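You operate a simulated robot arm through the tools that you are given. There is no shell and no other tool. Be economical: measure what you need, move in short steps, check, and stop when the job is done.

You are at the controls of a simulated robot arm. One attempt, no reset.

TASK
Finish the wrap: part the film, switch off and park the film carriage.
Fine: Part with the square button and switch off before you reach in. Film tab back in the tab holder, carriage down to LOW with fingers clear of its underside, brake knob to LOOSE. Start nothing, drop nothing.

The check looks at the end state, three seconds after you hand in, the way a careful person would. Anything else that was tipped, shoved, dropped, spilled or broken makes it a failure.

THE ROBOT
A 7-joint arm with a two-finger parallel gripper on a trunk, on a base that drives. Base frame: it is fixed to the floor where the robot stands at the start and does not move with it; the origin is under the middle of the robot, x ahead of it, y to its left, z up. Units: mm, degrees, N and s.
With the tool pointing down near the work surface it reaches from about 100 to 620 mm from the robot's upright axis, wherever it stands. Its first joint turns from -115.0 to 115.0 degrees. Places, roughly: brake knob [300, 700, 1000]; flat button [400, 200, 900]; speed dial [700, 100, 1000]; tab holder [200, 700, 1000]; wrap switch [500, 300, 1000]. Payload 3.91 kg.
The TCP is the grasp point between the finger pads, 30 mm short of the fingertips. In the tool frame z runs along the fingers and y along their closing line. Largest opening 110 mm; finger width 20, thickness 10; the body of the gripper, 48 by 112 mm, starts 55 mm behind the TCP.
Orientation is that of the tool frame in the base frame, as a unit quaternion [x, y, z, w]. With the fingers straight down and closing along the base's y, the tool's x points along the base's -x, its y along +y and its z along -z.

THE INTERFACE
- The arm moves only by the tool step_arm. Its argument "steps" is text: rows parted by semicolons, each of 7 numbers parted by spaces: the turn, a rotation vector about the base's x, y, z in degrees, then the shift along the base's x, y, z in m, then the closure in counts, from 0 (fully open) to 255 (shut). In form: ax ay az dx dy dz hand; .... A call has 1 to 20 rows; each row is the pose to reach, as a shift and turn from the pose commanded when the call began. Rows are played at 5 a second. More than 50 mm and 8.6 degrees between two rows, or a gripper value outside its range, and nothing of the call is played. Where a pose cannot be reached the arm comes as near as it can. A force on the tool above 80 N (or 10 N above the force at the start of the call, whichever is more), or a blocked arm, ends the call early, and 0.2 s more pass. Each finger travels about 153 mm/s and halts on what it meets, pressing with about 23 N; the grip force reading is that of the motor and also rises with nothing between the fingers. The clock runs only during rows and for 0.2 s after the last one: add rows that repeat a pose to give the fingers time. It gives the time, the measured TCP pose, the force on the tool (base axes), the opening and the grip force at its end, in the units of the frame above (readings bear some noise), with the torque about the TCP (base axes, N m) and any sound that the robot's microphone picked up, and new pictures: "pictures" is both (left out), scene, wrist or none.
- Cameras (640 x 400 px; columns grow to the right, rows downward): "scene" is now at [200.4, 275, 1580]; the picture's right is [0.77, -0.64, 0.00], its down [-0.27, -0.32, -0.91] and it looks along [0.58, 0.70, -0.42] (base axes); focal length 214 px, centre (320, 200). "wrist" rides on the gripper at [72, 17, -103] in the tool frame; the picture's right is [-0.23, 0.97, 0.00], its down [-0.76, -0.18, -0.62] and it looks along [-0.61, -0.14, 0.78] (tool axes); focal length 222 px, centre (320, 200). There is no depth. A picture from a camera that has moved, and an enlarged one, comes with that camera's place and axes in the base frame and with its lens.
- move_column(by): slides the trunk up (or, below 0, down) by that many mm; the arm and the scene camera ride with it, the base frame stays. It gives what a move gives, with no picture.
- steer(legs): drives the robot by 1 to 6 legs, each [ahead, left, turn to the left] in mm, mm and degrees, along the robot's own axes; the way and the turn of a leg run together, so that a leg with both is an arc; at most 1500 mm and 180 degrees a leg. The arm and the cameras ride along, it lands a little off, and it stops where it bumps. It gives what a move gives, and a new picture of the scene camera.
- turn_head(pan, tilt): turns the head with the scene camera to pan (to the left, within 80 degrees either way) and tilt (down, from -29 to 69), counted from straight ahead of the robot. It gives what a move gives, and a new picture of the scene camera.
- zoom(camera, box): a new picture of the part [left, top, right, bottom] of that camera's present view, enlarged. No time passes.
- job_done(): hands the job in; it is judged then, once.

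Work in short steps. Places have to be worked out from the pictures, the camera data and where the tool is seen: move nearer, look again, correct. Check each grasp and each placing, and mend what went wrong. You have 120 turns and 260 pictures in all, those below and enlarged ones among them. Open the gripper and draw the arm clear of the work before you hand the job in, unless the task says otherwise; then end with one line.

The tools are called after "Emit:" as name(argument=value, ...) on one line, values as JSON. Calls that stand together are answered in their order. step_arm: Moves the arm, as the interface text tells. Its arguments: {"type":"object","properties":{"steps":{"type":"string"},"pictures":{"type":"string","enum":["both","scene","wrist","none"]}},"required":["steps"]} The other tools are called the same way: move_column (by) slides the trunk up or down; steer (legs) drives the base; turn_head (pan, tilt) turns the head that bears the scene camera; zoom (camera, box) takes an enlarged picture of a part of a camera's view; job_done () hands the job in.

At the start:

```text
time: 0.0
position: [194.7, 360.3, 1494.6]
orientation: [0.001, 1.0, 0.0, 0.0]
force: [31.8, 33.8, -30.8]
ft_torque: [-1.66, 2.54, 0.94]
gripper_width: 109.9
grasp_force: 0.0
trunk travel left (down, up): [-900.0, 90.0]
robot x, y, heading: [-2.0, -3.0, 0.1]
head pan, tilt: [48.3, 27.5]
```

scene: 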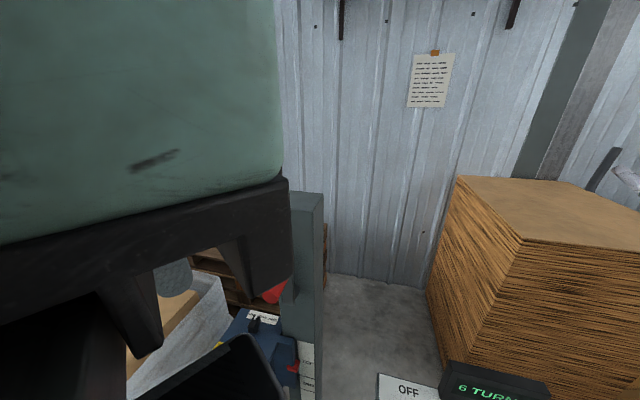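
wrist: 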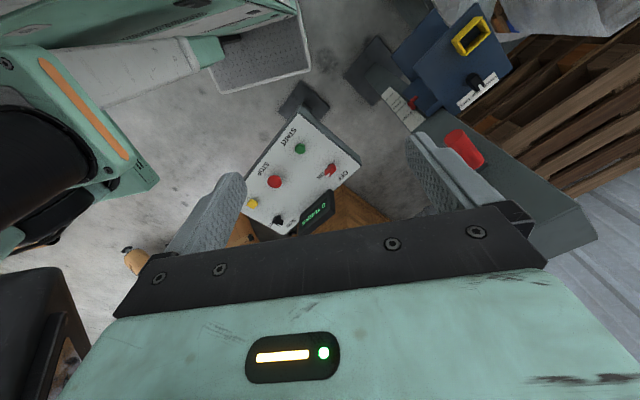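

The wrist view shows a control panel, a carriage with a tab holder and a red knob, and there is a note on the wall. I'll read these enlarged first.

Emit:
zoom(camera="scene", box=[395, 40, 465, 115])

Emit:
zoom(camera="wrist", box=[220, 90, 380, 260])

Emit:
zoom(camera="wrist", box=[340, 0, 600, 200])

```text
5.33 times, centred on (430, 78) of scene
camera zoom: at [200.4, 275.0, 1580.0], right [0.77, -0.64, 0.0], down [-0.27, -0.32, -0.91], along [0.58, 0.7, -0.42], focal length 1144 px, centre (-267, 853)
```

zoom: 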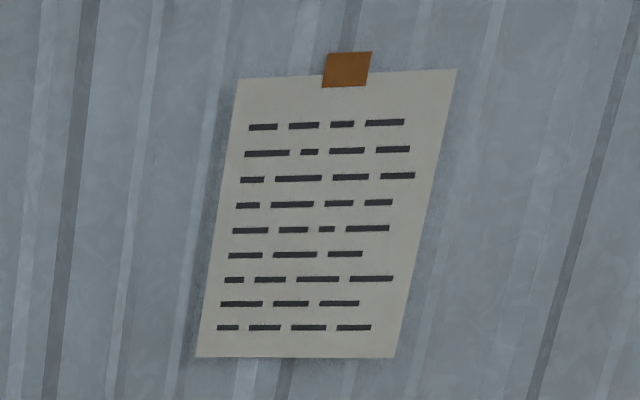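

```text
2.35 times, centred on (300, 175) of wrist
camera zoom: at [122.3, 375.9, 1596.8], right [0.23, 0.97, 0.0], down [0.76, -0.18, 0.62], along [0.61, -0.14, -0.78], focal length 523 px, centre (367, 259)
```

zoom: 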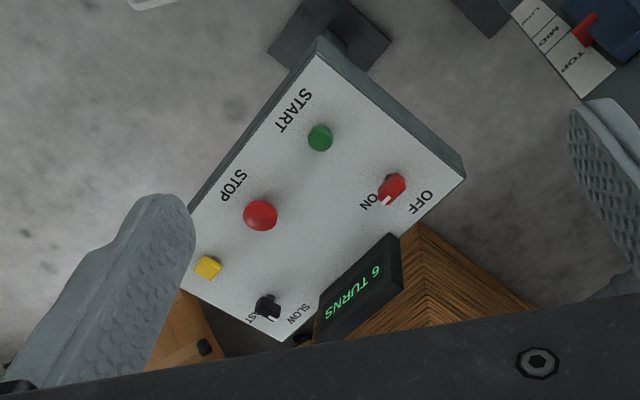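

```text
2.00 times, centred on (470, 100) of wrist
camera zoom: at [122.3, 375.9, 1596.8], right [0.23, 0.97, 0.0], down [0.76, -0.18, 0.62], along [0.61, -0.14, -0.78], focal length 444 px, centre (20, 400)
```

zoom: 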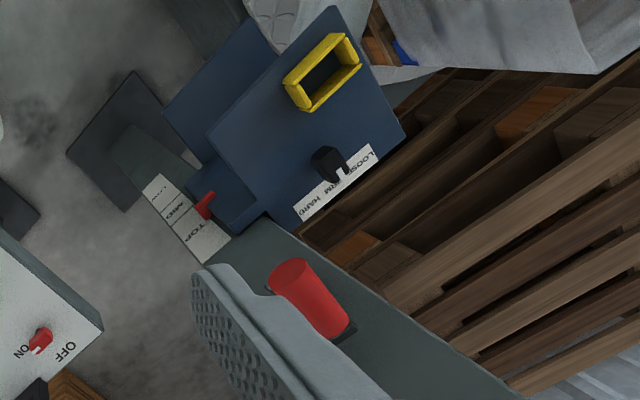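

The scene camera is blocked by the arm. I'll turn the head to get an overview on either side.

Emit:
turn_head(pan=75, tilt=45)

Emit:
turn_head(pan=25, tilt=50)

```text
time: 0.9
position: [195.2, 357.5, 1494.3]
orientation: [0.001, 1.0, 0.0, 0.0]
force: [-0.3, 0.0, -0.4]
ft_torque: [0.0, 0.02, -0.01]
gripper_width: 110.1
grasp_force: 0.0
trunk travel left (down, up): [-900.0, 90.0]
robot x, y, heading: [-3.2, -0.6, 0.1]
head pan, tilt: [75.0, 45.0]
camera scene: at [162.7, 282.6, 1548.8], right [0.97, -0.26, 0.0], down [-0.18, -0.68, -0.71], along [0.18, 0.68, -0.71], focal length 214 px, centre (320, 200)
```

scene: 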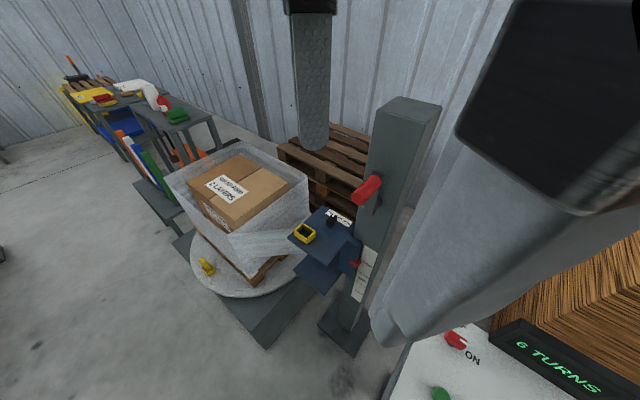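

```text
time: 2.1
position: [207.9, 360.4, 1492.1]
orientation: [0.01, 1.0, 0.001, 0.01]
force: [93.8, 33.8, -27.4]
ft_torque: [-0.92, 6.04, 4.25]
gripper_width: 109.8
grasp_force: 0.0
trunk travel left (down, up): [-900.0, 90.0]
robot x, y, heading: [0.2, 2.7, 0.2]
head pan, tilt: [25.0, 50.0]
camera scene: at [199.3, 254.7, 1541.6], right [0.66, -0.75, 0.0], down [-0.58, -0.51, -0.64], along [0.48, 0.42, -0.77], focal length 214 px, centre (320, 200)
```

scene: 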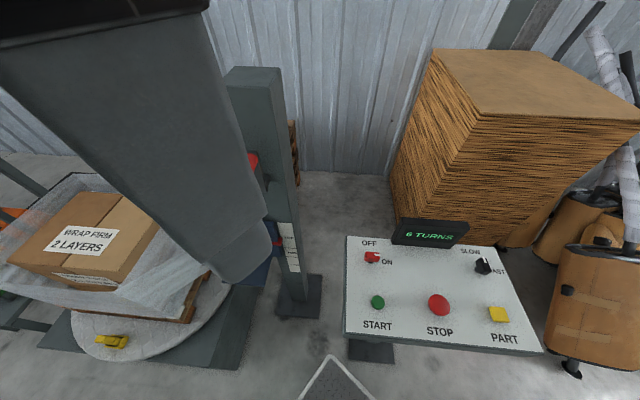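

The gripper body is leaning on the head (force 94 N), so I'll move the arm away from it, forward and down toward the panel, keeping well above it. Rough triangulation: wrap switch ≈ (522,322,920), START ≈ (427,239,905), PART ≈ (620,-25,900).

Emit:
step_arm(steps="0 0 0 0.03 0.03 0 0; 0 0 0 0.07 0.03 0 60; 0 0 0 0.11 0.01 0 120; 0 0 0 0.15 -0.01 -0.02 180; 0 0 0 0.19 -0.04 -0.04 255; 0 0 0 0.22 -0.08 -0.05 255; 0 0 0 0.25 -0.12 -0.06 255; 0 0 0 0.27 -0.16 -0.08 255; 0 0 0 0.28 -0.2 -0.1 255; 0 0 0 0.28 -0.2 -0.1 255")

```text
refused: row 5 steps farther than a row can; nothing moved
```

Row spacing was slightly over 50 mm; I'll use shorter steps.

Emit:
step_arm(steps="0 0 0 0.03 0.03 0 0; 0 0 0 0.07 0.03 0 60; 0 0 0 0.11 0.01 0 120; 0 0 0 0.15 -0.01 -0.01 180; 0 0 0 0.185 -0.04 -0.02 255; 0 0 0 0.21 -0.08 -0.03 255; 0 0 0 0.235 -0.12 -0.04 255; 0 0 0 0.255 -0.16 -0.06 255; 0 0 0 0.265 -0.2 -0.08 255; 0 0 0 0.265 -0.2 -0.08 255")

```text
time: 4.3
position: [458.1, 159.5, 1413.0]
orientation: [0.001, 1.0, 0.0, 0.0]
force: [-1.0, 0.2, -0.3]
ft_torque: [-0.04, 0.02, 0.02]
gripper_width: 0.1
grasp_force: 23.1
trunk travel left (down, up): [-900.0, 90.0]
robot x, y, heading: [-0.0, 0.6, -0.1]
head pan, tilt: [25.0, 50.0]
camera scene: at [211.4, 236.4, 1541.9], right [0.42, -0.91, 0.0], down [-0.69, -0.32, -0.64], along [0.58, 0.27, -0.77], focal length 214 px, centre (320, 200)
camera wrist: at [386.2, 176.0, 1515.6], right [0.23, 0.97, 0.0], down [0.76, -0.18, 0.62], along [0.61, -0.14, -0.78], focal length 222 px, centre (320, 200)
```

scene: 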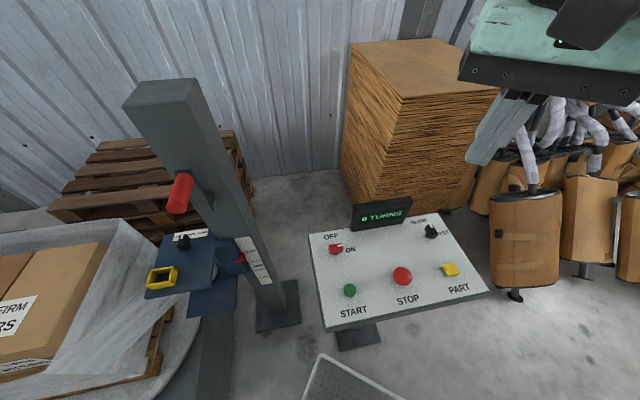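
wrist: 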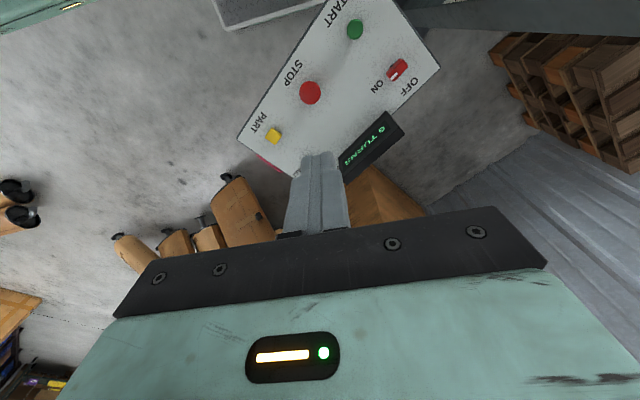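

Re-triangulated: PART ≈ (609,-16,900), switch ≈ (500,318,965), panel sloping ~30° toward the robot. I'll tilt the tool normal to the panel and shift above PART, staying high.

Emit:
step_arm(steps="4.4 -6.1 0 0.02 -0.035 -0.01 255; 8.8 -12.2 0 0.04 -0.07 -0.02 255; 13.2 -18.3 0 0.06 -0.11 -0.03 255; 17.5 -24.4 0 0.08 -0.15 -0.04 255; 17.5 -24.4 0 0.09 -0.19 -0.06 255; 17.5 -24.4 0 0.098 -0.213 -0.1 255; 17.5 -24.4 0 0.098 -0.213 -0.1 255", pictures="none")

Emit:
move_column(by=-200)

Emit:
turn_head(pan=10, tilt=45)

Emit:
step_arm(steps="0 0 0 0 0 0 255", pictures="wrist")

```text
time: 5.9
position: [559.1, -54.3, 1314.1]
orientation: [0.002, 0.966, 0.151, 0.211]
force: [0.3, -0.8, -0.7]
ft_torque: [-0.01, 0.01, -0.01]
gripper_width: 0.0
grasp_force: 22.7
trunk travel left (down, up): [-900.0, 90.0]
robot x, y, heading: [2.1, 2.1, -0.1]
head pan, tilt: [25.0, 50.0]
```

```text
time: 8.1
position: [558.1, -54.3, 1114.1]
orientation: [0.001, 0.966, 0.151, 0.211]
force: [0.1, -0.5, 0.1]
ft_torque: [-0.04, 0.02, -0.01]
gripper_width: 0.1
grasp_force: 23.2
trunk travel left (down, up): [-700.0, 290.0]
robot x, y, heading: [1.8, -2.3, -0.1]
head pan, tilt: [25.0, 50.0]
```

```text
time: 8.8
position: [560.2, -53.9, 1112.5]
orientation: [0.001, 0.966, 0.151, 0.21]
force: [-0.7, -0.1, -0.5]
ft_torque: [-0.01, -0.01, 0.0]
gripper_width: 0.0
grasp_force: 22.7
trunk travel left (down, up): [-700.0, 290.0]
robot x, y, heading: [4.5, 0.8, 0.3]
head pan, tilt: [10.0, 45.0]
camera scene: at [221.6, 218.1, 1348.8], right [0.17, -0.98, 0.0], down [-0.7, -0.12, -0.71], along [0.7, 0.12, -0.71], focal length 214 px, centre (320, 200)
```

scene: 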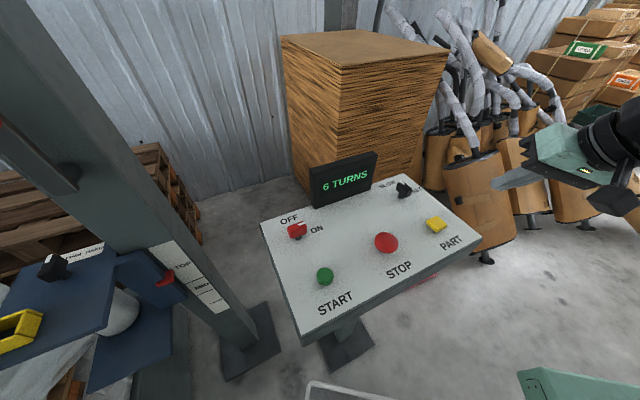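

```text
time: 9.2
position: [559.1, -54.4, 1114.3]
orientation: [0.001, 0.966, 0.151, 0.21]
force: [0.3, 0.2, -0.6]
ft_torque: [-0.05, 0.01, 0.03]
gripper_width: 0.0
grasp_force: 23.6
trunk travel left (down, up): [-700.0, 290.0]
robot x, y, heading: [0.5, -1.6, -0.0]
head pan, tilt: [10.0, 45.0]
camera wrist: at [449.5, -63.6, 1177.9], right [0.15, 0.91, 0.38], down [0.45, -0.4, 0.8], along [0.88, 0.05, -0.47], focal length 222 px, centre (320, 200)
```

wrist: 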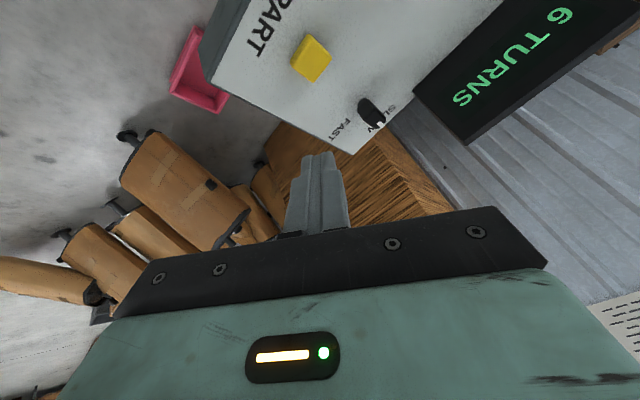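

PART now triangulates consistently to (588,0,942). I'll bring the closed fingertips to about 40 mm off it along the panel normal and look.

Emit:
step_arm(steps="0 0 0 0 0.015 -0.04 255; 0 0 0 0 0.03 -0.08 255; 0 0 0 0.001 0.034 -0.111 255; 0 0 0 0.001 0.034 -0.111 255")

```text
time: 10.2
position: [576.8, -17.2, 1003.4]
orientation: [0.001, 0.966, 0.151, 0.21]
force: [-0.1, 0.2, 0.1]
ft_torque: [0.01, -0.01, 0.02]
gripper_width: 0.1
grasp_force: 23.1
out of reach, approached as far as the arm can: row 2, 3, 4
trunk travel left (down, up): [-700.0, 290.0]
robot x, y, heading: [-0.7, -1.6, 0.1]
head pan, tilt: [10.0, 45.0]
camera scene: at [221.5, 218.0, 1348.8], right [0.17, -0.98, 0.0], down [-0.7, -0.12, -0.71], along [0.7, 0.12, -0.71], focal length 214 px, centre (320, 200)
camera wrist: at [467.1, -26.8, 1068.8], right [0.15, 0.91, 0.38], down [0.45, -0.4, 0.8], along [0.88, 0.05, -0.47], focal length 222 px, centre (320, 200)
```

scene: 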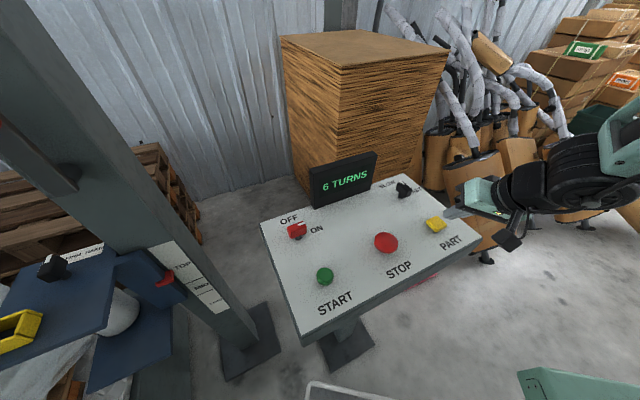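
wrist: 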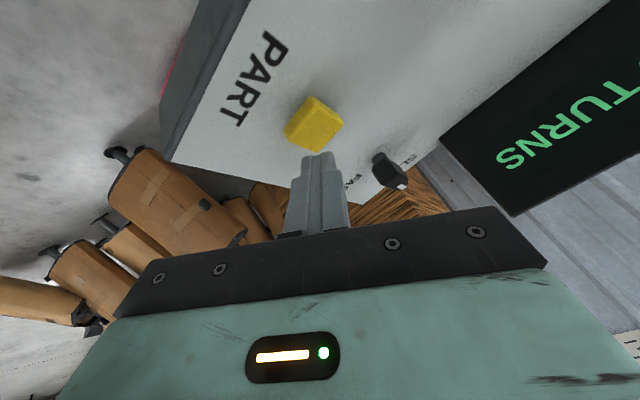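

The arm hit its reach limit because the trunk is high; PART is confirmed at (587,0,943). I'll raise the arm relative to the trunk, then lower the trunk.

Emit:
step_arm(steps="0 0 0 -0.00 0.0 0.04 255; 0 0 0 0 0.0 0.08 255; 0 0 0 0 0 0.12 255; 0 0 0 0 0.0 0.16 255; 0 0 0 0 0 0.2 255; 0 0 0 0 0 0.2 255", pictures="none")

Emit:
move_column(by=-200)

Emit:
step_arm(steps="0 0 0 0 0 0 255")

```text
time: 11.6
position: [576.0, -17.7, 1204.9]
orientation: [0.001, 0.966, 0.15, 0.211]
force: [-0.5, 0.5, -0.7]
ft_torque: [0.01, 0.04, -0.01]
gripper_width: 0.1
grasp_force: 23.0
trunk travel left (down, up): [-700.0, 290.0]
robot x, y, heading: [-4.4, -3.1, -0.1]
head pan, tilt: [10.0, 45.0]
```

```text
time: 13.8
position: [576.4, -15.7, 1005.2]
orientation: [0.001, 0.966, 0.151, 0.21]
force: [0.1, -0.4, 0.4]
ft_torque: [-0.01, -0.01, -0.02]
gripper_width: 0.2
grasp_force: 23.4
trunk travel left (down, up): [-500.0, 490.0]
robot x, y, heading: [0.8, -0.0, -0.2]
head pan, tilt: [10.0, 45.0]
```

```text
time: 14.2
position: [576.2, -16.7, 1006.3]
orientation: [0.0, 0.966, 0.151, 0.21]
force: [0.4, -0.4, -0.7]
ft_torque: [-0.02, 0.03, -0.03]
gripper_width: 0.0
grasp_force: 22.8
trunk travel left (down, up): [-500.0, 490.0]
robot x, y, heading: [2.2, -1.5, 0.1]
head pan, tilt: [10.0, 45.0]
camera scene: at [221.6, 218.1, 1148.8], right [0.17, -0.98, 0.0], down [-0.7, -0.12, -0.71], along [0.7, 0.12, -0.71], focal length 214 px, centre (320, 200)
camera wrist: at [466.9, -26.3, 1070.5], right [0.15, 0.91, 0.38], down [0.45, -0.4, 0.8], along [0.88, 0.05, -0.47], focal length 222 px, centre (320, 200)
```

scene: 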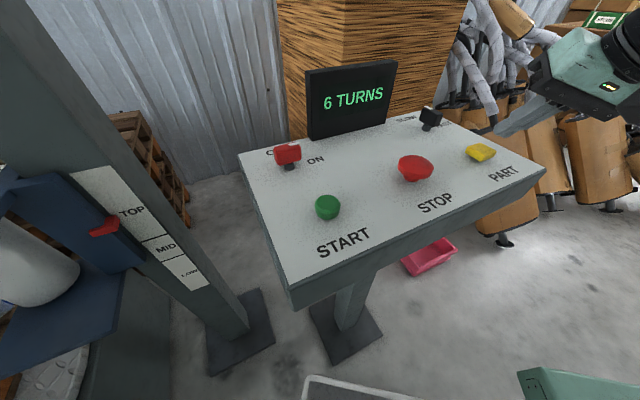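
wrist: 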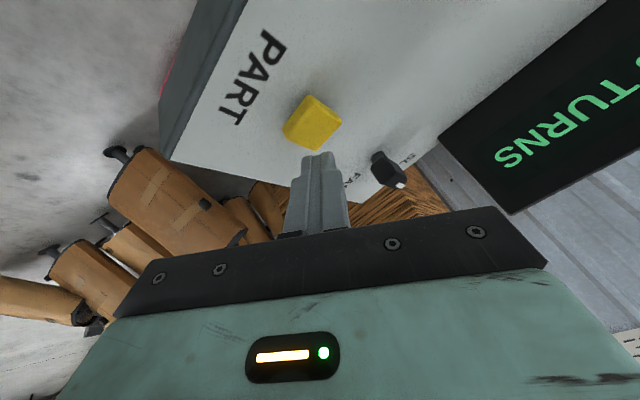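

Fingertip is at about (588,-7,979), button top at ~943. Centre over it and descend to just above.

Emit:
step_arm(steps="0 0 0 0 0.008 0 255; 0 0 0 0 0.008 -0.02 255; 0 0 0 0 0.008 -0.028 255; 0 0 0 0 0.008 -0.028 255", pictures="wrist")

Emit:
zoom(camera="scene", box=[400, 60, 560, 200])

```text
time: 15.2
position: [576.4, -7.6, 978.4]
orientation: [0.0, 0.966, 0.152, 0.21]
force: [0.0, 0.5, 2.4]
ft_torque: [0.04, -0.02, 0.03]
gripper_width: 0.0
grasp_force: 23.6
trunk travel left (down, up): [-500.0, 490.0]
robot x, y, heading: [-0.2, 2.9, -0.2]
head pan, tilt: [10.0, 45.0]
heard: click
camera wrist: at [466.5, -17.0, 1042.2], right [0.15, 0.91, 0.38], down [0.45, -0.4, 0.8], along [0.88, 0.05, -0.47], focal length 222 px, centre (320, 200)
```

wrist: 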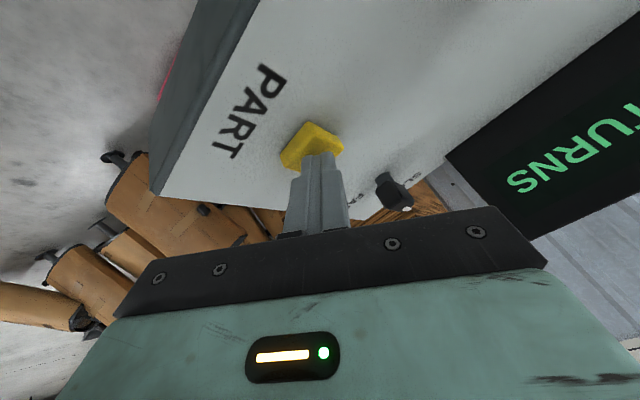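

```text
2.86 times, centred on (480, 130) of scene
camera zoom: at [221.6, 218.1, 1148.8], right [0.17, -0.98, 0.0], down [-0.7, -0.12, -0.71], along [0.7, 0.12, -0.71], focal length 613 px, centre (-137, 400)
```

zoom: 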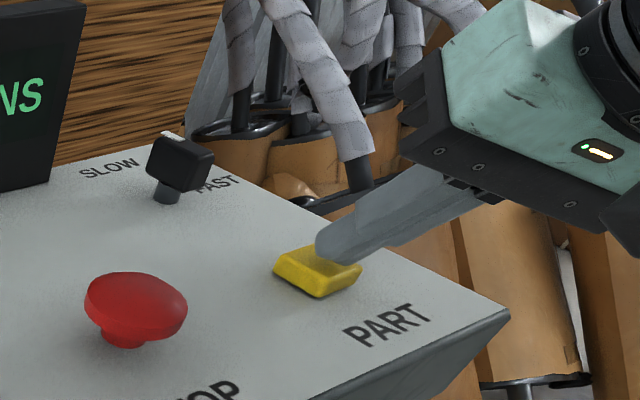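

A click and 2.4 N contact: the button has been pressed. I'll retract upward and look at the film.

Emit:
step_arm(steps="0 0 0 0 0 0.03 255; 0 0 0 0 0 0.07 255; 0 0 0 0 0 0.11 255; 0 0 0 0 0 0.15 255; 0 0 0 0 0 0.15 255", pictures="none")

Emit:
turn_head(pan=65, tilt=35)

Emit:
zoom(camera="scene", box=[160, 60, 480, 360])

```text
time: 16.4
position: [578.2, -8.7, 1127.5]
orientation: [0.0, 0.966, 0.151, 0.21]
force: [-0.4, 0.1, -1.1]
ft_torque: [0.0, -0.01, -0.05]
gripper_width: 0.0
grasp_force: 22.9
trunk travel left (down, up): [-500.0, 490.0]
robot x, y, heading: [-2.6, 4.8, -0.1]
head pan, tilt: [10.0, 45.0]
```

```text
time: 17.6
position: [577.9, -8.7, 1127.0]
orientation: [0.001, 0.966, 0.151, 0.211]
force: [-0.7, 0.9, 0.7]
ft_torque: [0.02, -0.03, 0.02]
gripper_width: 0.0
grasp_force: 23.3
trunk travel left (down, up): [-500.0, 490.0]
robot x, y, heading: [1.1, -1.2, -0.2]
head pan, tilt: [65.0, 35.0]
camera scene: at [178.8, 283.7, 1163.6], right [0.91, -0.42, 0.0], down [-0.24, -0.52, -0.82], along [0.35, 0.74, -0.57], focal length 214 px, centre (320, 200)
```

scene: 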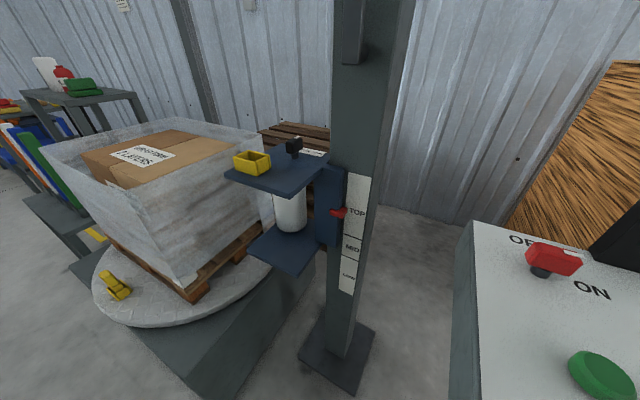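

```text
1.33 times, centred on (320, 210) of scene
camera zoom: at [178.8, 283.7, 1163.6], right [0.91, -0.42, 0.0], down [-0.24, -0.52, -0.82], along [0.35, 0.74, -0.57], focal length 286 px, centre (320, 187)
```

zoom: 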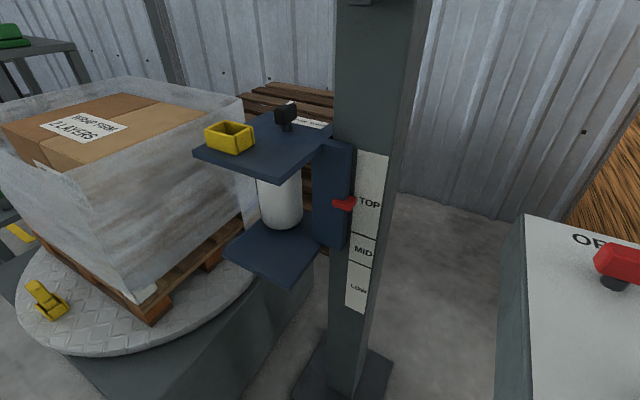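

The film now looks parted. Next the switch at ≈(497,316,963): I'll untilt most of the tool, move high over it with partly open fingers and look.

Emit:
step_arm(steps="-2 3 0 -0.01 0.045 0 255; -4 6 0 -0.02 0.09 0.005 220; -6 9 0 -0.03 0.135 0.01 200; -8 12 0 -0.04 0.18 0.02 180; -10 15 0 -0.05 0.22 0.03 150; -12.8 17.8 0 -0.065 0.26 0.04 130; -12.8 17.8 0 -0.075 0.3 0.05 130; -12.8 17.8 0 -0.081 0.325 0.05 130; -12.8 17.8 0 -0.081 0.325 0.05 130")

```text
time: 19.6
position: [495.6, 317.9, 1176.7]
orientation: [0.002, 0.997, 0.041, 0.058]
force: [-0.3, 0.0, 0.4]
ft_torque: [-0.01, 0.02, 0.04]
gripper_width: 54.0
grasp_force: 0.1
trunk travel left (down, up): [-500.0, 490.0]
robot x, y, heading: [0.9, -0.6, 0.0]
head pan, tilt: [65.0, 35.0]
camera scene: at [178.7, 283.8, 1163.6], right [0.91, -0.42, 0.0], down [-0.24, -0.52, -0.82], along [0.35, 0.74, -0.57], focal length 214 px, centre (320, 200)
camera wrist: at [411.9, 327.2, 1272.2], right [0.22, 0.97, 0.11], down [0.69, -0.23, 0.69], along [0.69, -0.08, -0.72], focal length 222 px, centre (320, 200)
```

scene: 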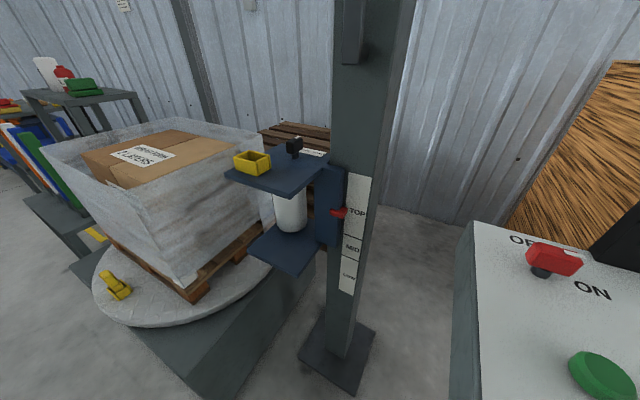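
wrist: 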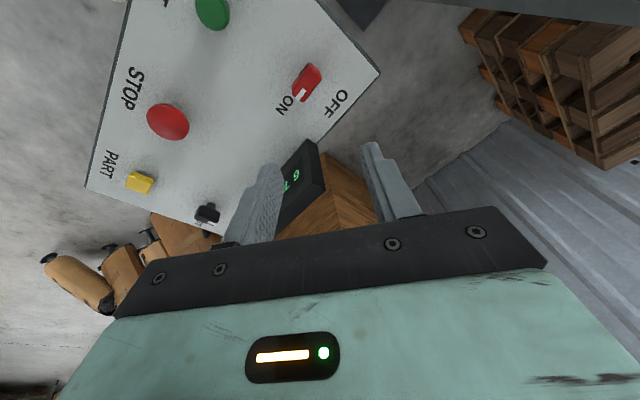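

Emit:
zoom(camera="wrist", box=[260, 50, 380, 125])

Emit:
zoom(camera="scene", box=[480, 210, 640, 310])

```text
5.33 times, centred on (320, 88) of wrist
camera zoom: at [411.9, 327.2, 1272.2], right [0.22, 0.97, 0.11], down [0.69, -0.23, 0.69], along [0.69, -0.08, -0.72], focal length 1185 px, centre (320, 800)
```

zoom: 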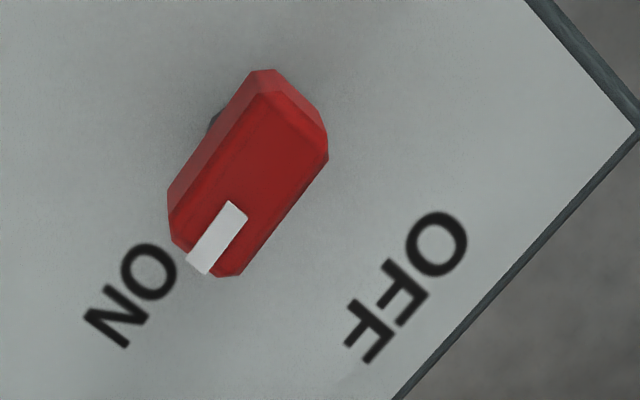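

```text
4.00 times, centred on (560, 260) of scene
camera zoom: at [178.7, 283.8, 1163.6], right [0.91, -0.42, 0.0], down [-0.24, -0.52, -0.82], along [0.35, 0.74, -0.57], focal length 858 px, centre (-640, -40)
```

zoom: 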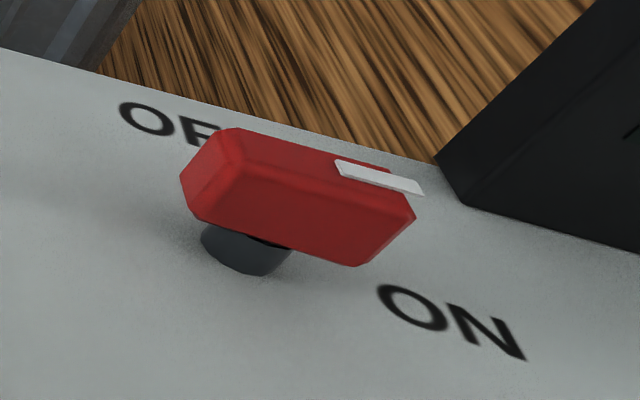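

The bar's pointer is at ON (heading ≈ -50°), pivot ≈ (500,319); OFF lies 90° counter-clockwise. I'll yaw the tool -50° about the panel normal so the fingers straddle the bar, lowering a bit.

Emit:
step_arm(steps="0.9 0.65 -8 0 0 -0.02 130; 1.8 1.3 -16 0 0 -0.04 130; 2.7 1.95 -24 0 0 -0.06 130; 3.6 2.6 -32 0 0 -0.08 130; 4.5 3.25 -40 0 0 -0.09 130; 5.3 3.8 -47 0.001 0 -0.1 130; 5.65 4.05 -49.5 0.001 0 -0.11 130; 5.65 4.05 -49.5 0.001 0 -0.11 130")

```text
time: 21.4
position: [497.6, 316.4, 1068.8]
orientation: [0.422, 0.904, 0.062, 0.036]
force: [0.2, 0.3, -0.1]
ft_torque: [0.0, 0.0, 0.02]
gripper_width: 54.1
grasp_force: 0.0
trunk travel left (down, up): [-500.0, 490.0]
robot x, y, heading: [4.1, 1.3, 0.1]
head pan, tilt: [65.0, 35.0]
camera scene: at [178.8, 283.8, 1163.6], right [0.91, -0.42, 0.0], down [-0.24, -0.52, -0.82], along [0.35, 0.74, -0.57], focal length 214 px, centre (320, 200)
camera wrist: at [452.3, 373.8, 1171.1], right [0.89, 0.44, 0.14], down [0.28, -0.75, 0.6], along [0.37, -0.49, -0.79], focal length 222 px, centre (320, 200)
```

scene: 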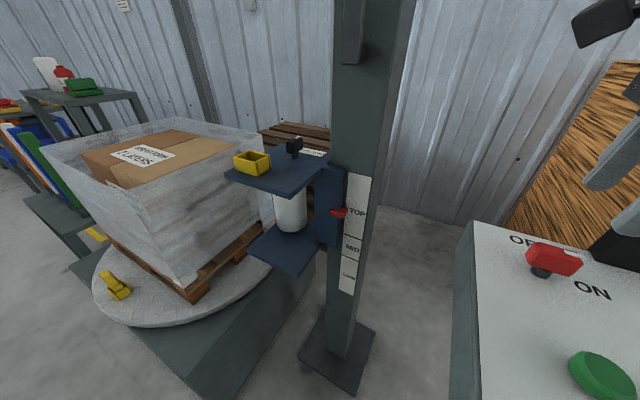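
wrist: 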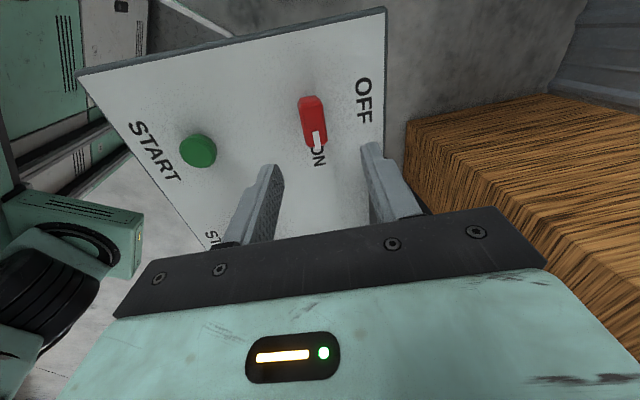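

Bar centre ≈ (502,322,963) and well aligned with the fingers. Descend in two stages.

Emit:
step_arm(steps="0 0 0 0.003 0.004 -0.04 130; 0 0 0 0.003 0.004 -0.06 130; 0 0 0 0.003 0.004 -0.06 130")

```text
time: 22.2
position: [500.3, 318.2, 1007.9]
orientation: [0.424, 0.903, 0.061, 0.034]
force: [0.1, 0.3, 0.4]
ft_torque: [0.01, -0.05, 0.0]
gripper_width: 53.8
grasp_force: 0.2
trunk travel left (down, up): [-500.0, 490.0]
robot x, y, heading: [-3.0, -0.2, 0.1]
head pan, tilt: [65.0, 35.0]
camera scene: at [178.8, 283.8, 1163.6], right [0.91, -0.42, 0.0], down [-0.24, -0.52, -0.82], along [0.35, 0.74, -0.57], focal length 214 px, centre (320, 200)
camera wrist: at [454.2, 376.5, 1111.5], right [0.88, 0.44, 0.14], down [0.28, -0.75, 0.6], along [0.37, -0.49, -0.79], focal length 222 px, centre (320, 200)
```

scene: 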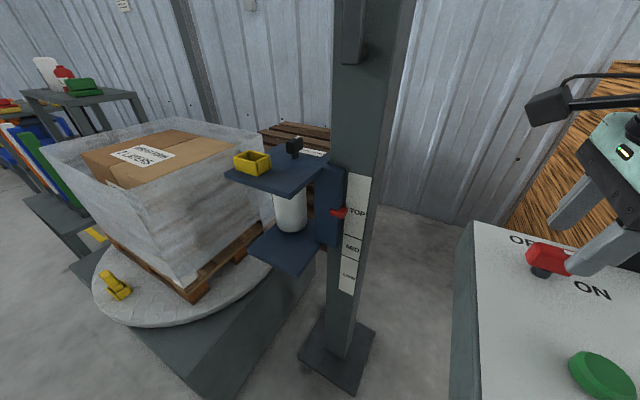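
wrist: 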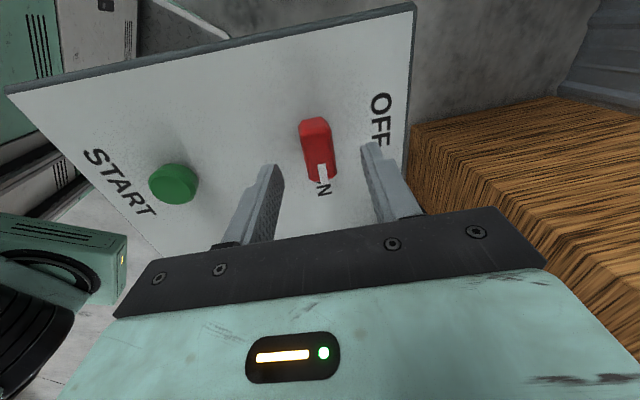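

Still centred. Go down the last 26 mm and close on the bar.

Emit:
step_arm(steps="0 0 0 0.0 0.003 -0.015 130; 0 0 0 0.0 0.003 -0.026 130; 0 0 0 0.0 0.003 -0.026 130; 0 0 0 0.0 0.003 -0.026 170; 0 0 0 0.0 0.003 -0.026 195; 0 0 0 0.0 0.003 -0.026 215; 0 0 0 0.0 0.003 -0.026 225; 0 0 0 0.0 0.003 -0.026 225")

```text
time: 24.0
position: [499.4, 322.4, 980.6]
orientation: [0.423, 0.903, 0.06, 0.035]
force: [-0.5, -2.7, 0.9]
ft_torque: [-0.81, 0.74, 0.0]
gripper_width: 24.7
grasp_force: 45.0
trunk travel left (down, up): [-500.0, 490.0]
robot x, y, heading: [-1.6, 2.5, 0.1]
head pan, tilt: [65.0, 35.0]
camera scene: at [178.8, 283.7, 1163.6], right [0.91, -0.42, 0.0], down [-0.24, -0.52, -0.82], along [0.35, 0.74, -0.57], focal length 214 px, centre (320, 200)
camera wrist: at [454.6, 379.9, 1084.2], right [0.89, 0.44, 0.14], down [0.28, -0.75, 0.6], along [0.37, -0.49, -0.79], focal length 222 px, centre (320, 200)
```

scene: 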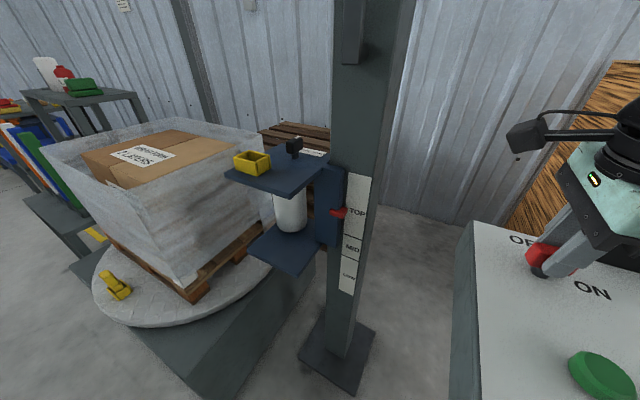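
wrist: 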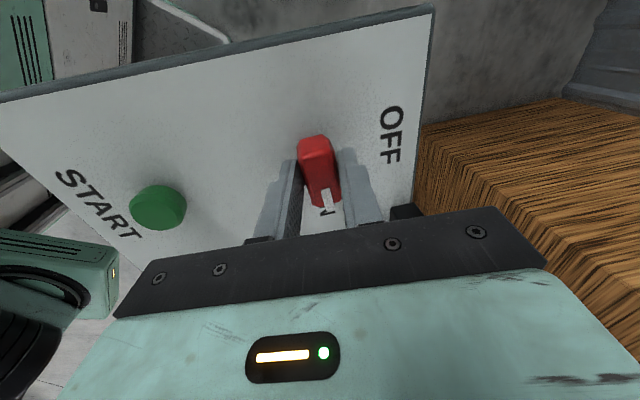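

Gripped (24.7 mm). Twist counter-clockwise about the panel normal, first 48°.

Emit:
step_arm(steps="-0.9 -0.65 7.95 0 0 0 225; -1.8 -1.3 15.9 0 0 0 225; -2.7 -1.95 23.8 0 0 0 225; -3.6 -2.6 31.7 0 0 0 225; -4.5 -3.25 39.6 0 0 0 225; -5.4 -3.9 47.5 0 0 0 225; -5.4 -3.9 47.5 0 0 0 225", pictures="wrist")

```text
time: 25.6
position: [498.6, 320.6, 982.0]
orientation: [0.019, 0.998, 0.038, 0.055]
force: [-11.1, -36.7, 1.6]
ft_torque: [-1.53, 0.66, -0.18]
gripper_width: 23.3
grasp_force: 45.1
trunk travel left (down, up): [-500.0, 490.0]
robot x, y, heading: [1.6, -1.8, 0.1]
head pan, tilt: [65.0, 35.0]
camera wrist: at [415.5, 332.0, 1076.7], right [0.26, 0.96, 0.1], down [0.68, -0.25, 0.69], along [0.69, -0.11, -0.72], focal length 222 px, centre (320, 200)
```

wrist: 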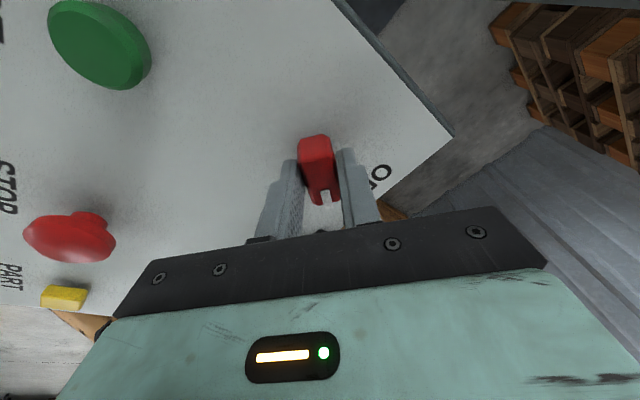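

It turns with the bar; a side force of -37 N shows the pivot lies slightly toward -y, so I'll shift by -3 mm while finishing the turn.

Emit:
step_arm(steps="0 0 0 -0.001 -0.003 0 225; -0.9 -0.65 7.95 -0.001 -0.003 0 225; -1.8 -1.3 15.9 -0.001 -0.003 0 225; -2.7 -1.95 23.8 -0.001 -0.003 0 225; -3.6 -2.6 31.7 -0.001 -0.003 0 225; -4.5 -3.25 39.6 -0.001 -0.003 0 225; -4.8 -3.45 42.5 -0.001 -0.003 0 225; -4.8 -3.45 42.5 -0.001 -0.003 0 225")

```text
time: 27.4
position: [500.4, 317.3, 981.2]
orientation: [-0.347, 0.935, 0.019, 0.068]
force: [6.1, -26.2, -6.2]
ft_torque: [0.08, 0.27, -1.3]
gripper_width: 22.7
grasp_force: 44.8
trunk travel left (down, up): [-500.0, 490.0]
robot x, y, heading: [-1.0, 0.7, 0.1]
head pan, tilt: [65.0, 35.0]
camera scene: at [179.2, 282.7, 1163.8], right [0.91, -0.42, 0.0], down [-0.24, -0.52, -0.82], along [0.35, 0.74, -0.57], focal length 214 px, centre (320, 200)
camera wrist: at [422.6, 275.5, 1073.3], right [-0.46, 0.89, 0.02], down [0.62, 0.31, 0.73], along [0.64, 0.35, -0.69], focal length 222 px, centre (320, 200)
```

scene: 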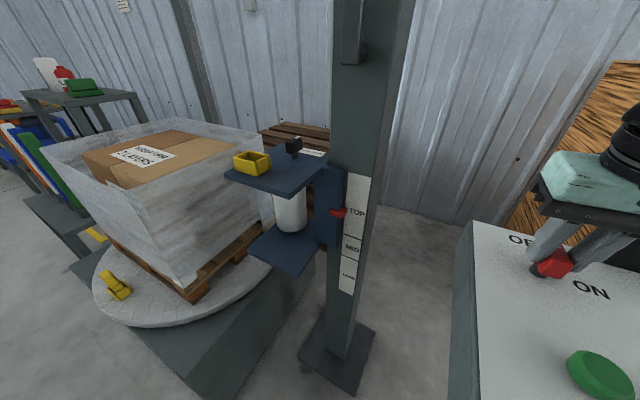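
wrist: 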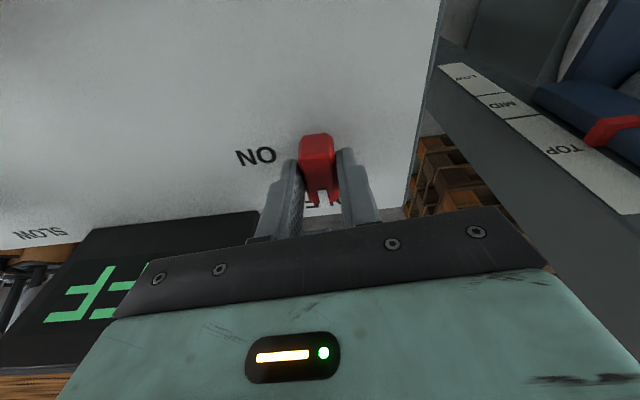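

The display now seems to read "…FF" and a torque of -1.3 N m indicates the stop. Open gently, retract upward, then check.

Emit:
step_arm(steps="0 0 0 0 0 0 190; 0 0 0 0 0 0 150; 0 0 0 0 0 0 130; 0 0 0 0 0 0.03 130; 0 0 0 0 0 0.07 130; 0 0 0 0 0 0.11 130; 0 0 0 0 0 0.15 130; 0 0 0 0 0 0.15 130")

Emit:
zoom(camera="scene", box=[480, 210, 640, 310])

```text
time: 29.2
position: [499.7, 321.5, 1132.6]
orientation: [-0.347, 0.935, 0.02, 0.068]
force: [0.5, 0.5, -0.1]
ft_torque: [0.01, 0.0, 0.02]
gripper_width: 54.0
grasp_force: 0.1
trunk travel left (down, up): [-500.0, 490.0]
robot x, y, heading: [1.3, 0.4, 0.1]
head pan, tilt: [65.0, 35.0]
camera scene: at [178.8, 283.8, 1163.6], right [0.91, -0.42, 0.0], down [-0.24, -0.52, -0.82], along [0.35, 0.74, -0.57], focal length 214 px, centre (320, 200)
camera wrist: at [421.2, 278.3, 1224.2], right [-0.47, 0.88, 0.02], down [0.62, 0.31, 0.73], along [0.64, 0.35, -0.69], focal length 222 px, centre (320, 200)
```

scene: 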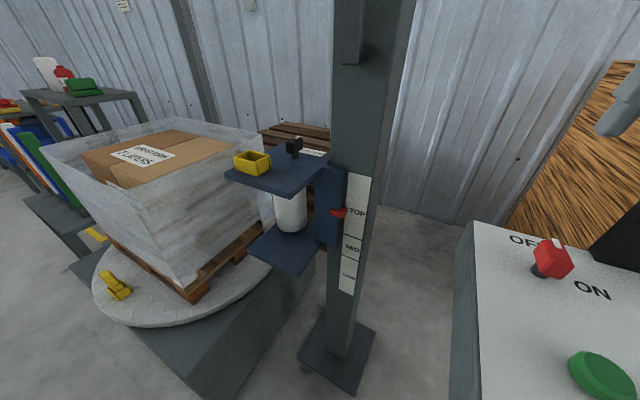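
wrist: 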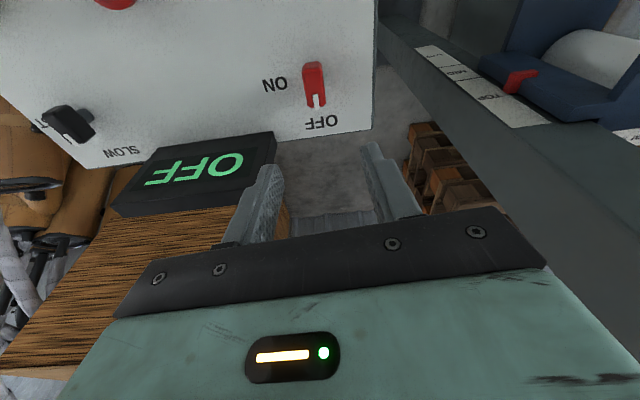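

```text
4.00 times, centred on (560, 260) of scene
camera zoom: at [178.8, 283.8, 1163.6], right [0.91, -0.42, 0.0], down [-0.24, -0.52, -0.82], along [0.35, 0.74, -0.57], focal length 858 px, centre (-640, -40)
```

zoom: 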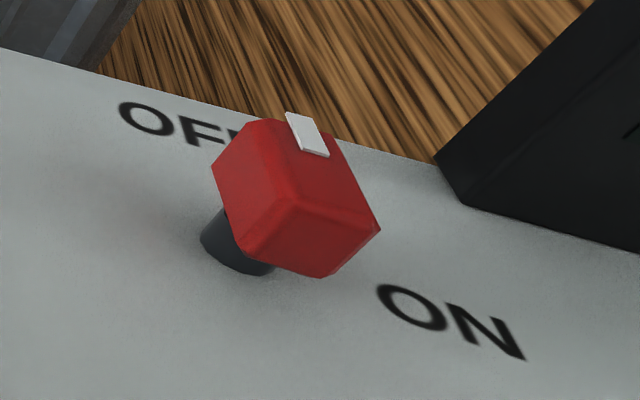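

Display and pointer read OFF. Now inspect the carriage and look for the film tab.

Emit:
zoom(camera="scene", box=[210, 120, 390, 290])

Emit:
zoom(camera="scene", box=[60, 110, 280, 330])

```text
2.35 times, centred on (300, 205) of scene
camera zoom: at [178.8, 283.8, 1163.6], right [0.91, -0.42, 0.0], down [-0.24, -0.52, -0.82], along [0.35, 0.74, -0.57], focal length 505 px, centre (367, 188)
```

zoom: 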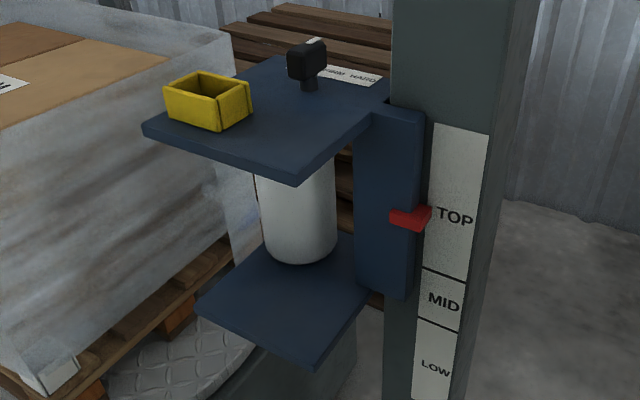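

```text
1.82 times, centred on (170, 220) of scene
camera zoom: at [178.8, 283.8, 1163.6], right [0.91, -0.42, 0.0], down [-0.24, -0.52, -0.82], along [0.35, 0.74, -0.57], focal length 390 px, centre (593, 164)
```

zoom: 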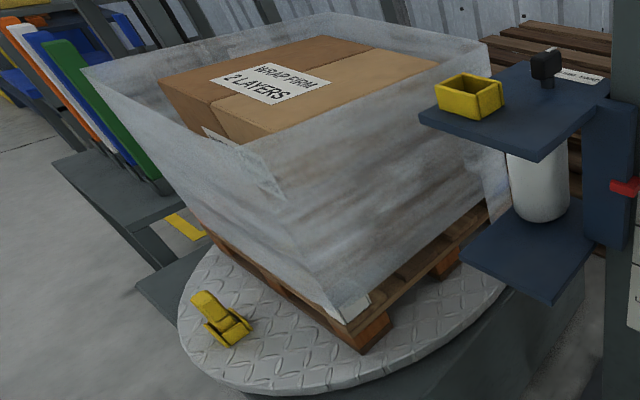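

I need to get closer to the carriage, so first check clearances around the base: tuck the arm, and look down at the floor to the left.

Emit:
step_arm(steps="0 0 6 -0.03 -0.035 0.01 130; 0 0 12 -0.06 -0.07 0.02 130; 0 0 18 -0.08 -0.11 0.03 130; 0 0 18 -0.1 -0.15 0.04 130; 0 0 18 -0.12 -0.19 0.05 130; 0 0 18 -0.14 -0.23 0.06 130; 0 0 18 -0.16 -0.27 0.07 130; 0 0 18 -0.16 -0.27 0.07 130", pictures="none")

Emit:
turn_head(pan=75, tilt=68)

Emit:
turn_head(pan=35, tilt=68)

```text
time: 31.0
position: [365.6, 110.7, 1199.1]
orientation: [-0.489, 0.869, 0.03, 0.064]
force: [0.1, -0.5, -0.6]
ft_torque: [0.0, 0.02, 0.0]
gripper_width: 54.0
grasp_force: 0.0
out of reach, approached as far as the arm can: row 6, 7, 8
trunk travel left (down, up): [-500.0, 490.0]
robot x, y, heading: [0.5, 0.0, -0.2]
head pan, tilt: [65.0, 35.0]
```

```text
time: 32.0
position: [365.0, 111.8, 1199.5]
orientation: [-0.49, 0.869, 0.03, 0.064]
force: [0.9, -0.3, 0.4]
ft_torque: [0.0, 0.01, 0.02]
gripper_width: 53.8
grasp_force: 0.1
trunk travel left (down, up): [-500.0, 490.0]
robot x, y, heading: [0.4, 2.5, 0.1]
head pan, tilt: [75.0, 68.0]
camera scene: at [156.3, 259.0, 1120.7], right [0.97, -0.26, 0.0], down [-0.24, -0.9, -0.38], along [0.1, 0.36, -0.93], focal length 214 px, centre (320, 200)
```

scene: 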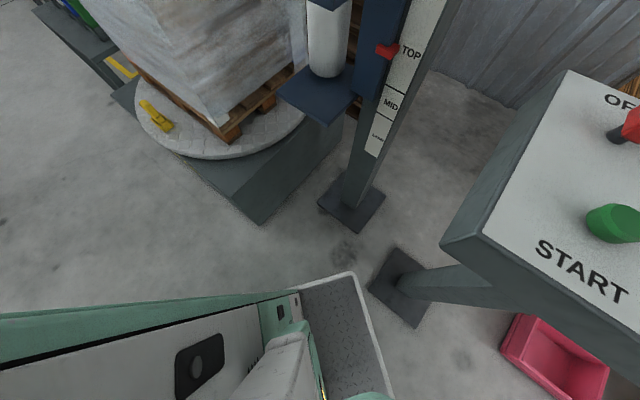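

```text
time: 33.1
position: [364.3, 111.0, 1199.4]
orientation: [-0.49, 0.869, 0.03, 0.064]
force: [-0.1, -0.7, -0.6]
ft_torque: [-0.01, 0.0, 0.01]
gripper_width: 54.0
grasp_force: 0.0
trunk travel left (down, up): [-500.0, 490.0]
robot x, y, heading: [-0.4, 0.8, 0.2]
head pan, tilt: [35.0, 68.0]
camera scene: at [188.1, 236.6, 1120.7], right [0.57, -0.82, 0.0], down [-0.76, -0.53, -0.37], along [0.31, 0.22, -0.93], focal length 214 px, centre (320, 200)
```

scene: 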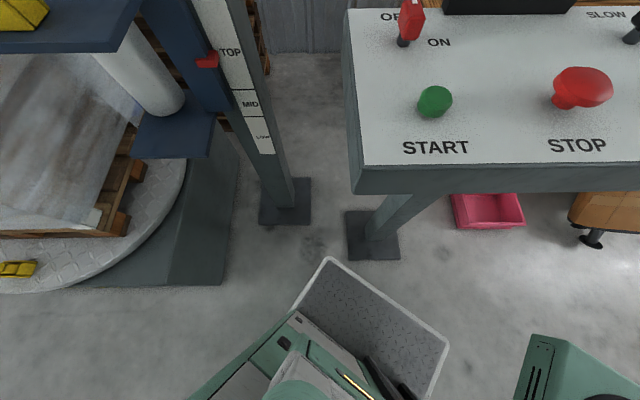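

Floor survey: the machine is aligned at ~35°; there is a pocket between turntable base, mast foot and panel foot that fits the base at about (-17,286), heading 35°. I'll turn 35° left, then go left 245 mm, then look before going ahead.

Emit:
steer(legs=[[0, 0, 35], [0, 200, 0]])

Emit:
turn_head(pan=40, tilt=68)

Emit:
turn_head(pan=10, tilt=35)

```text
time: 36.4
position: [116.5, 465.5, 1197.6]
orientation: [0.731, -0.679, -0.048, -0.052]
force: [0.1, 0.7, 0.2]
ft_torque: [-0.06, 0.01, -0.01]
gripper_width: 53.9
grasp_force: 0.0
trunk travel left (down, up): [-500.0, 490.0]
robot x, y, heading: [-117.6, 162.2, 35.5]
head pan, tilt: [35.0, 68.0]
camera scene: at [-100.7, 465.0, 1120.7], right [0.94, -0.33, 0.0], down [-0.31, -0.87, -0.37], along [0.13, 0.35, -0.93], focal length 214 px, centre (320, 200)
```

scene: 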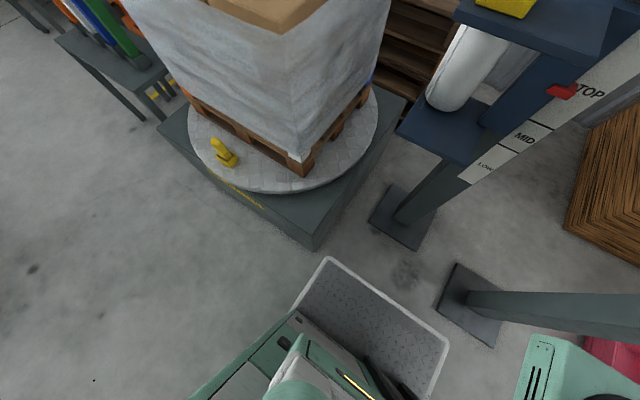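

```text
time: 37.0
position: [116.6, 465.6, 1199.4]
orientation: [0.731, -0.678, -0.048, -0.051]
force: [0.2, 0.7, 0.9]
ft_torque: [-0.02, 0.01, 0.01]
gripper_width: 53.6
grasp_force: 0.0
trunk travel left (down, up): [-500.0, 490.0]
robot x, y, heading: [-118.1, 159.9, 35.5]
head pan, tilt: [40.0, 68.0]
camera scene: at [-105.5, 466.4, 1120.7], right [0.97, -0.25, 0.0], down [-0.23, -0.9, -0.37], along [0.09, 0.36, -0.93], focal length 214 px, centre (320, 200)
```

scene: 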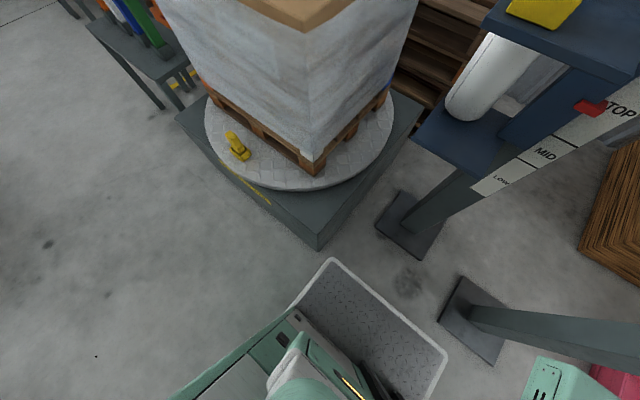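

```text
time: 38.0
position: [116.1, 465.9, 1199.1]
orientation: [0.731, -0.679, -0.047, -0.051]
force: [-0.4, 0.2, -0.3]
ft_torque: [-0.01, -0.05, 0.03]
gripper_width: 53.6
grasp_force: 0.0
trunk travel left (down, up): [-500.0, 490.0]
robot x, y, heading: [-118.4, 163.8, 35.3]
head pan, tilt: [10.0, 35.0]
camera scene: at [-58.1, 474.1, 1163.5], right [0.71, -0.7, 0.0], down [-0.4, -0.41, -0.82], along [0.57, 0.58, -0.57], focal length 214 px, centre (320, 200)
```

scene: 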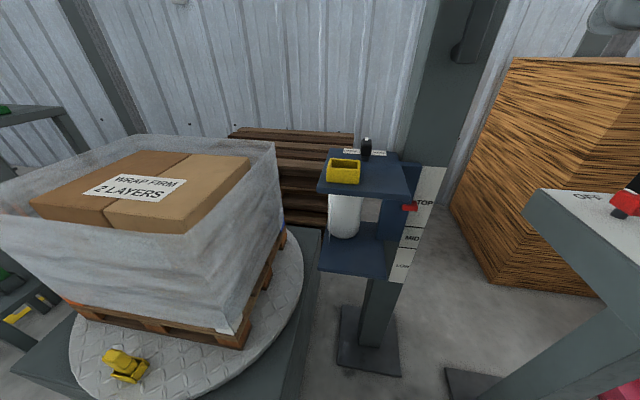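

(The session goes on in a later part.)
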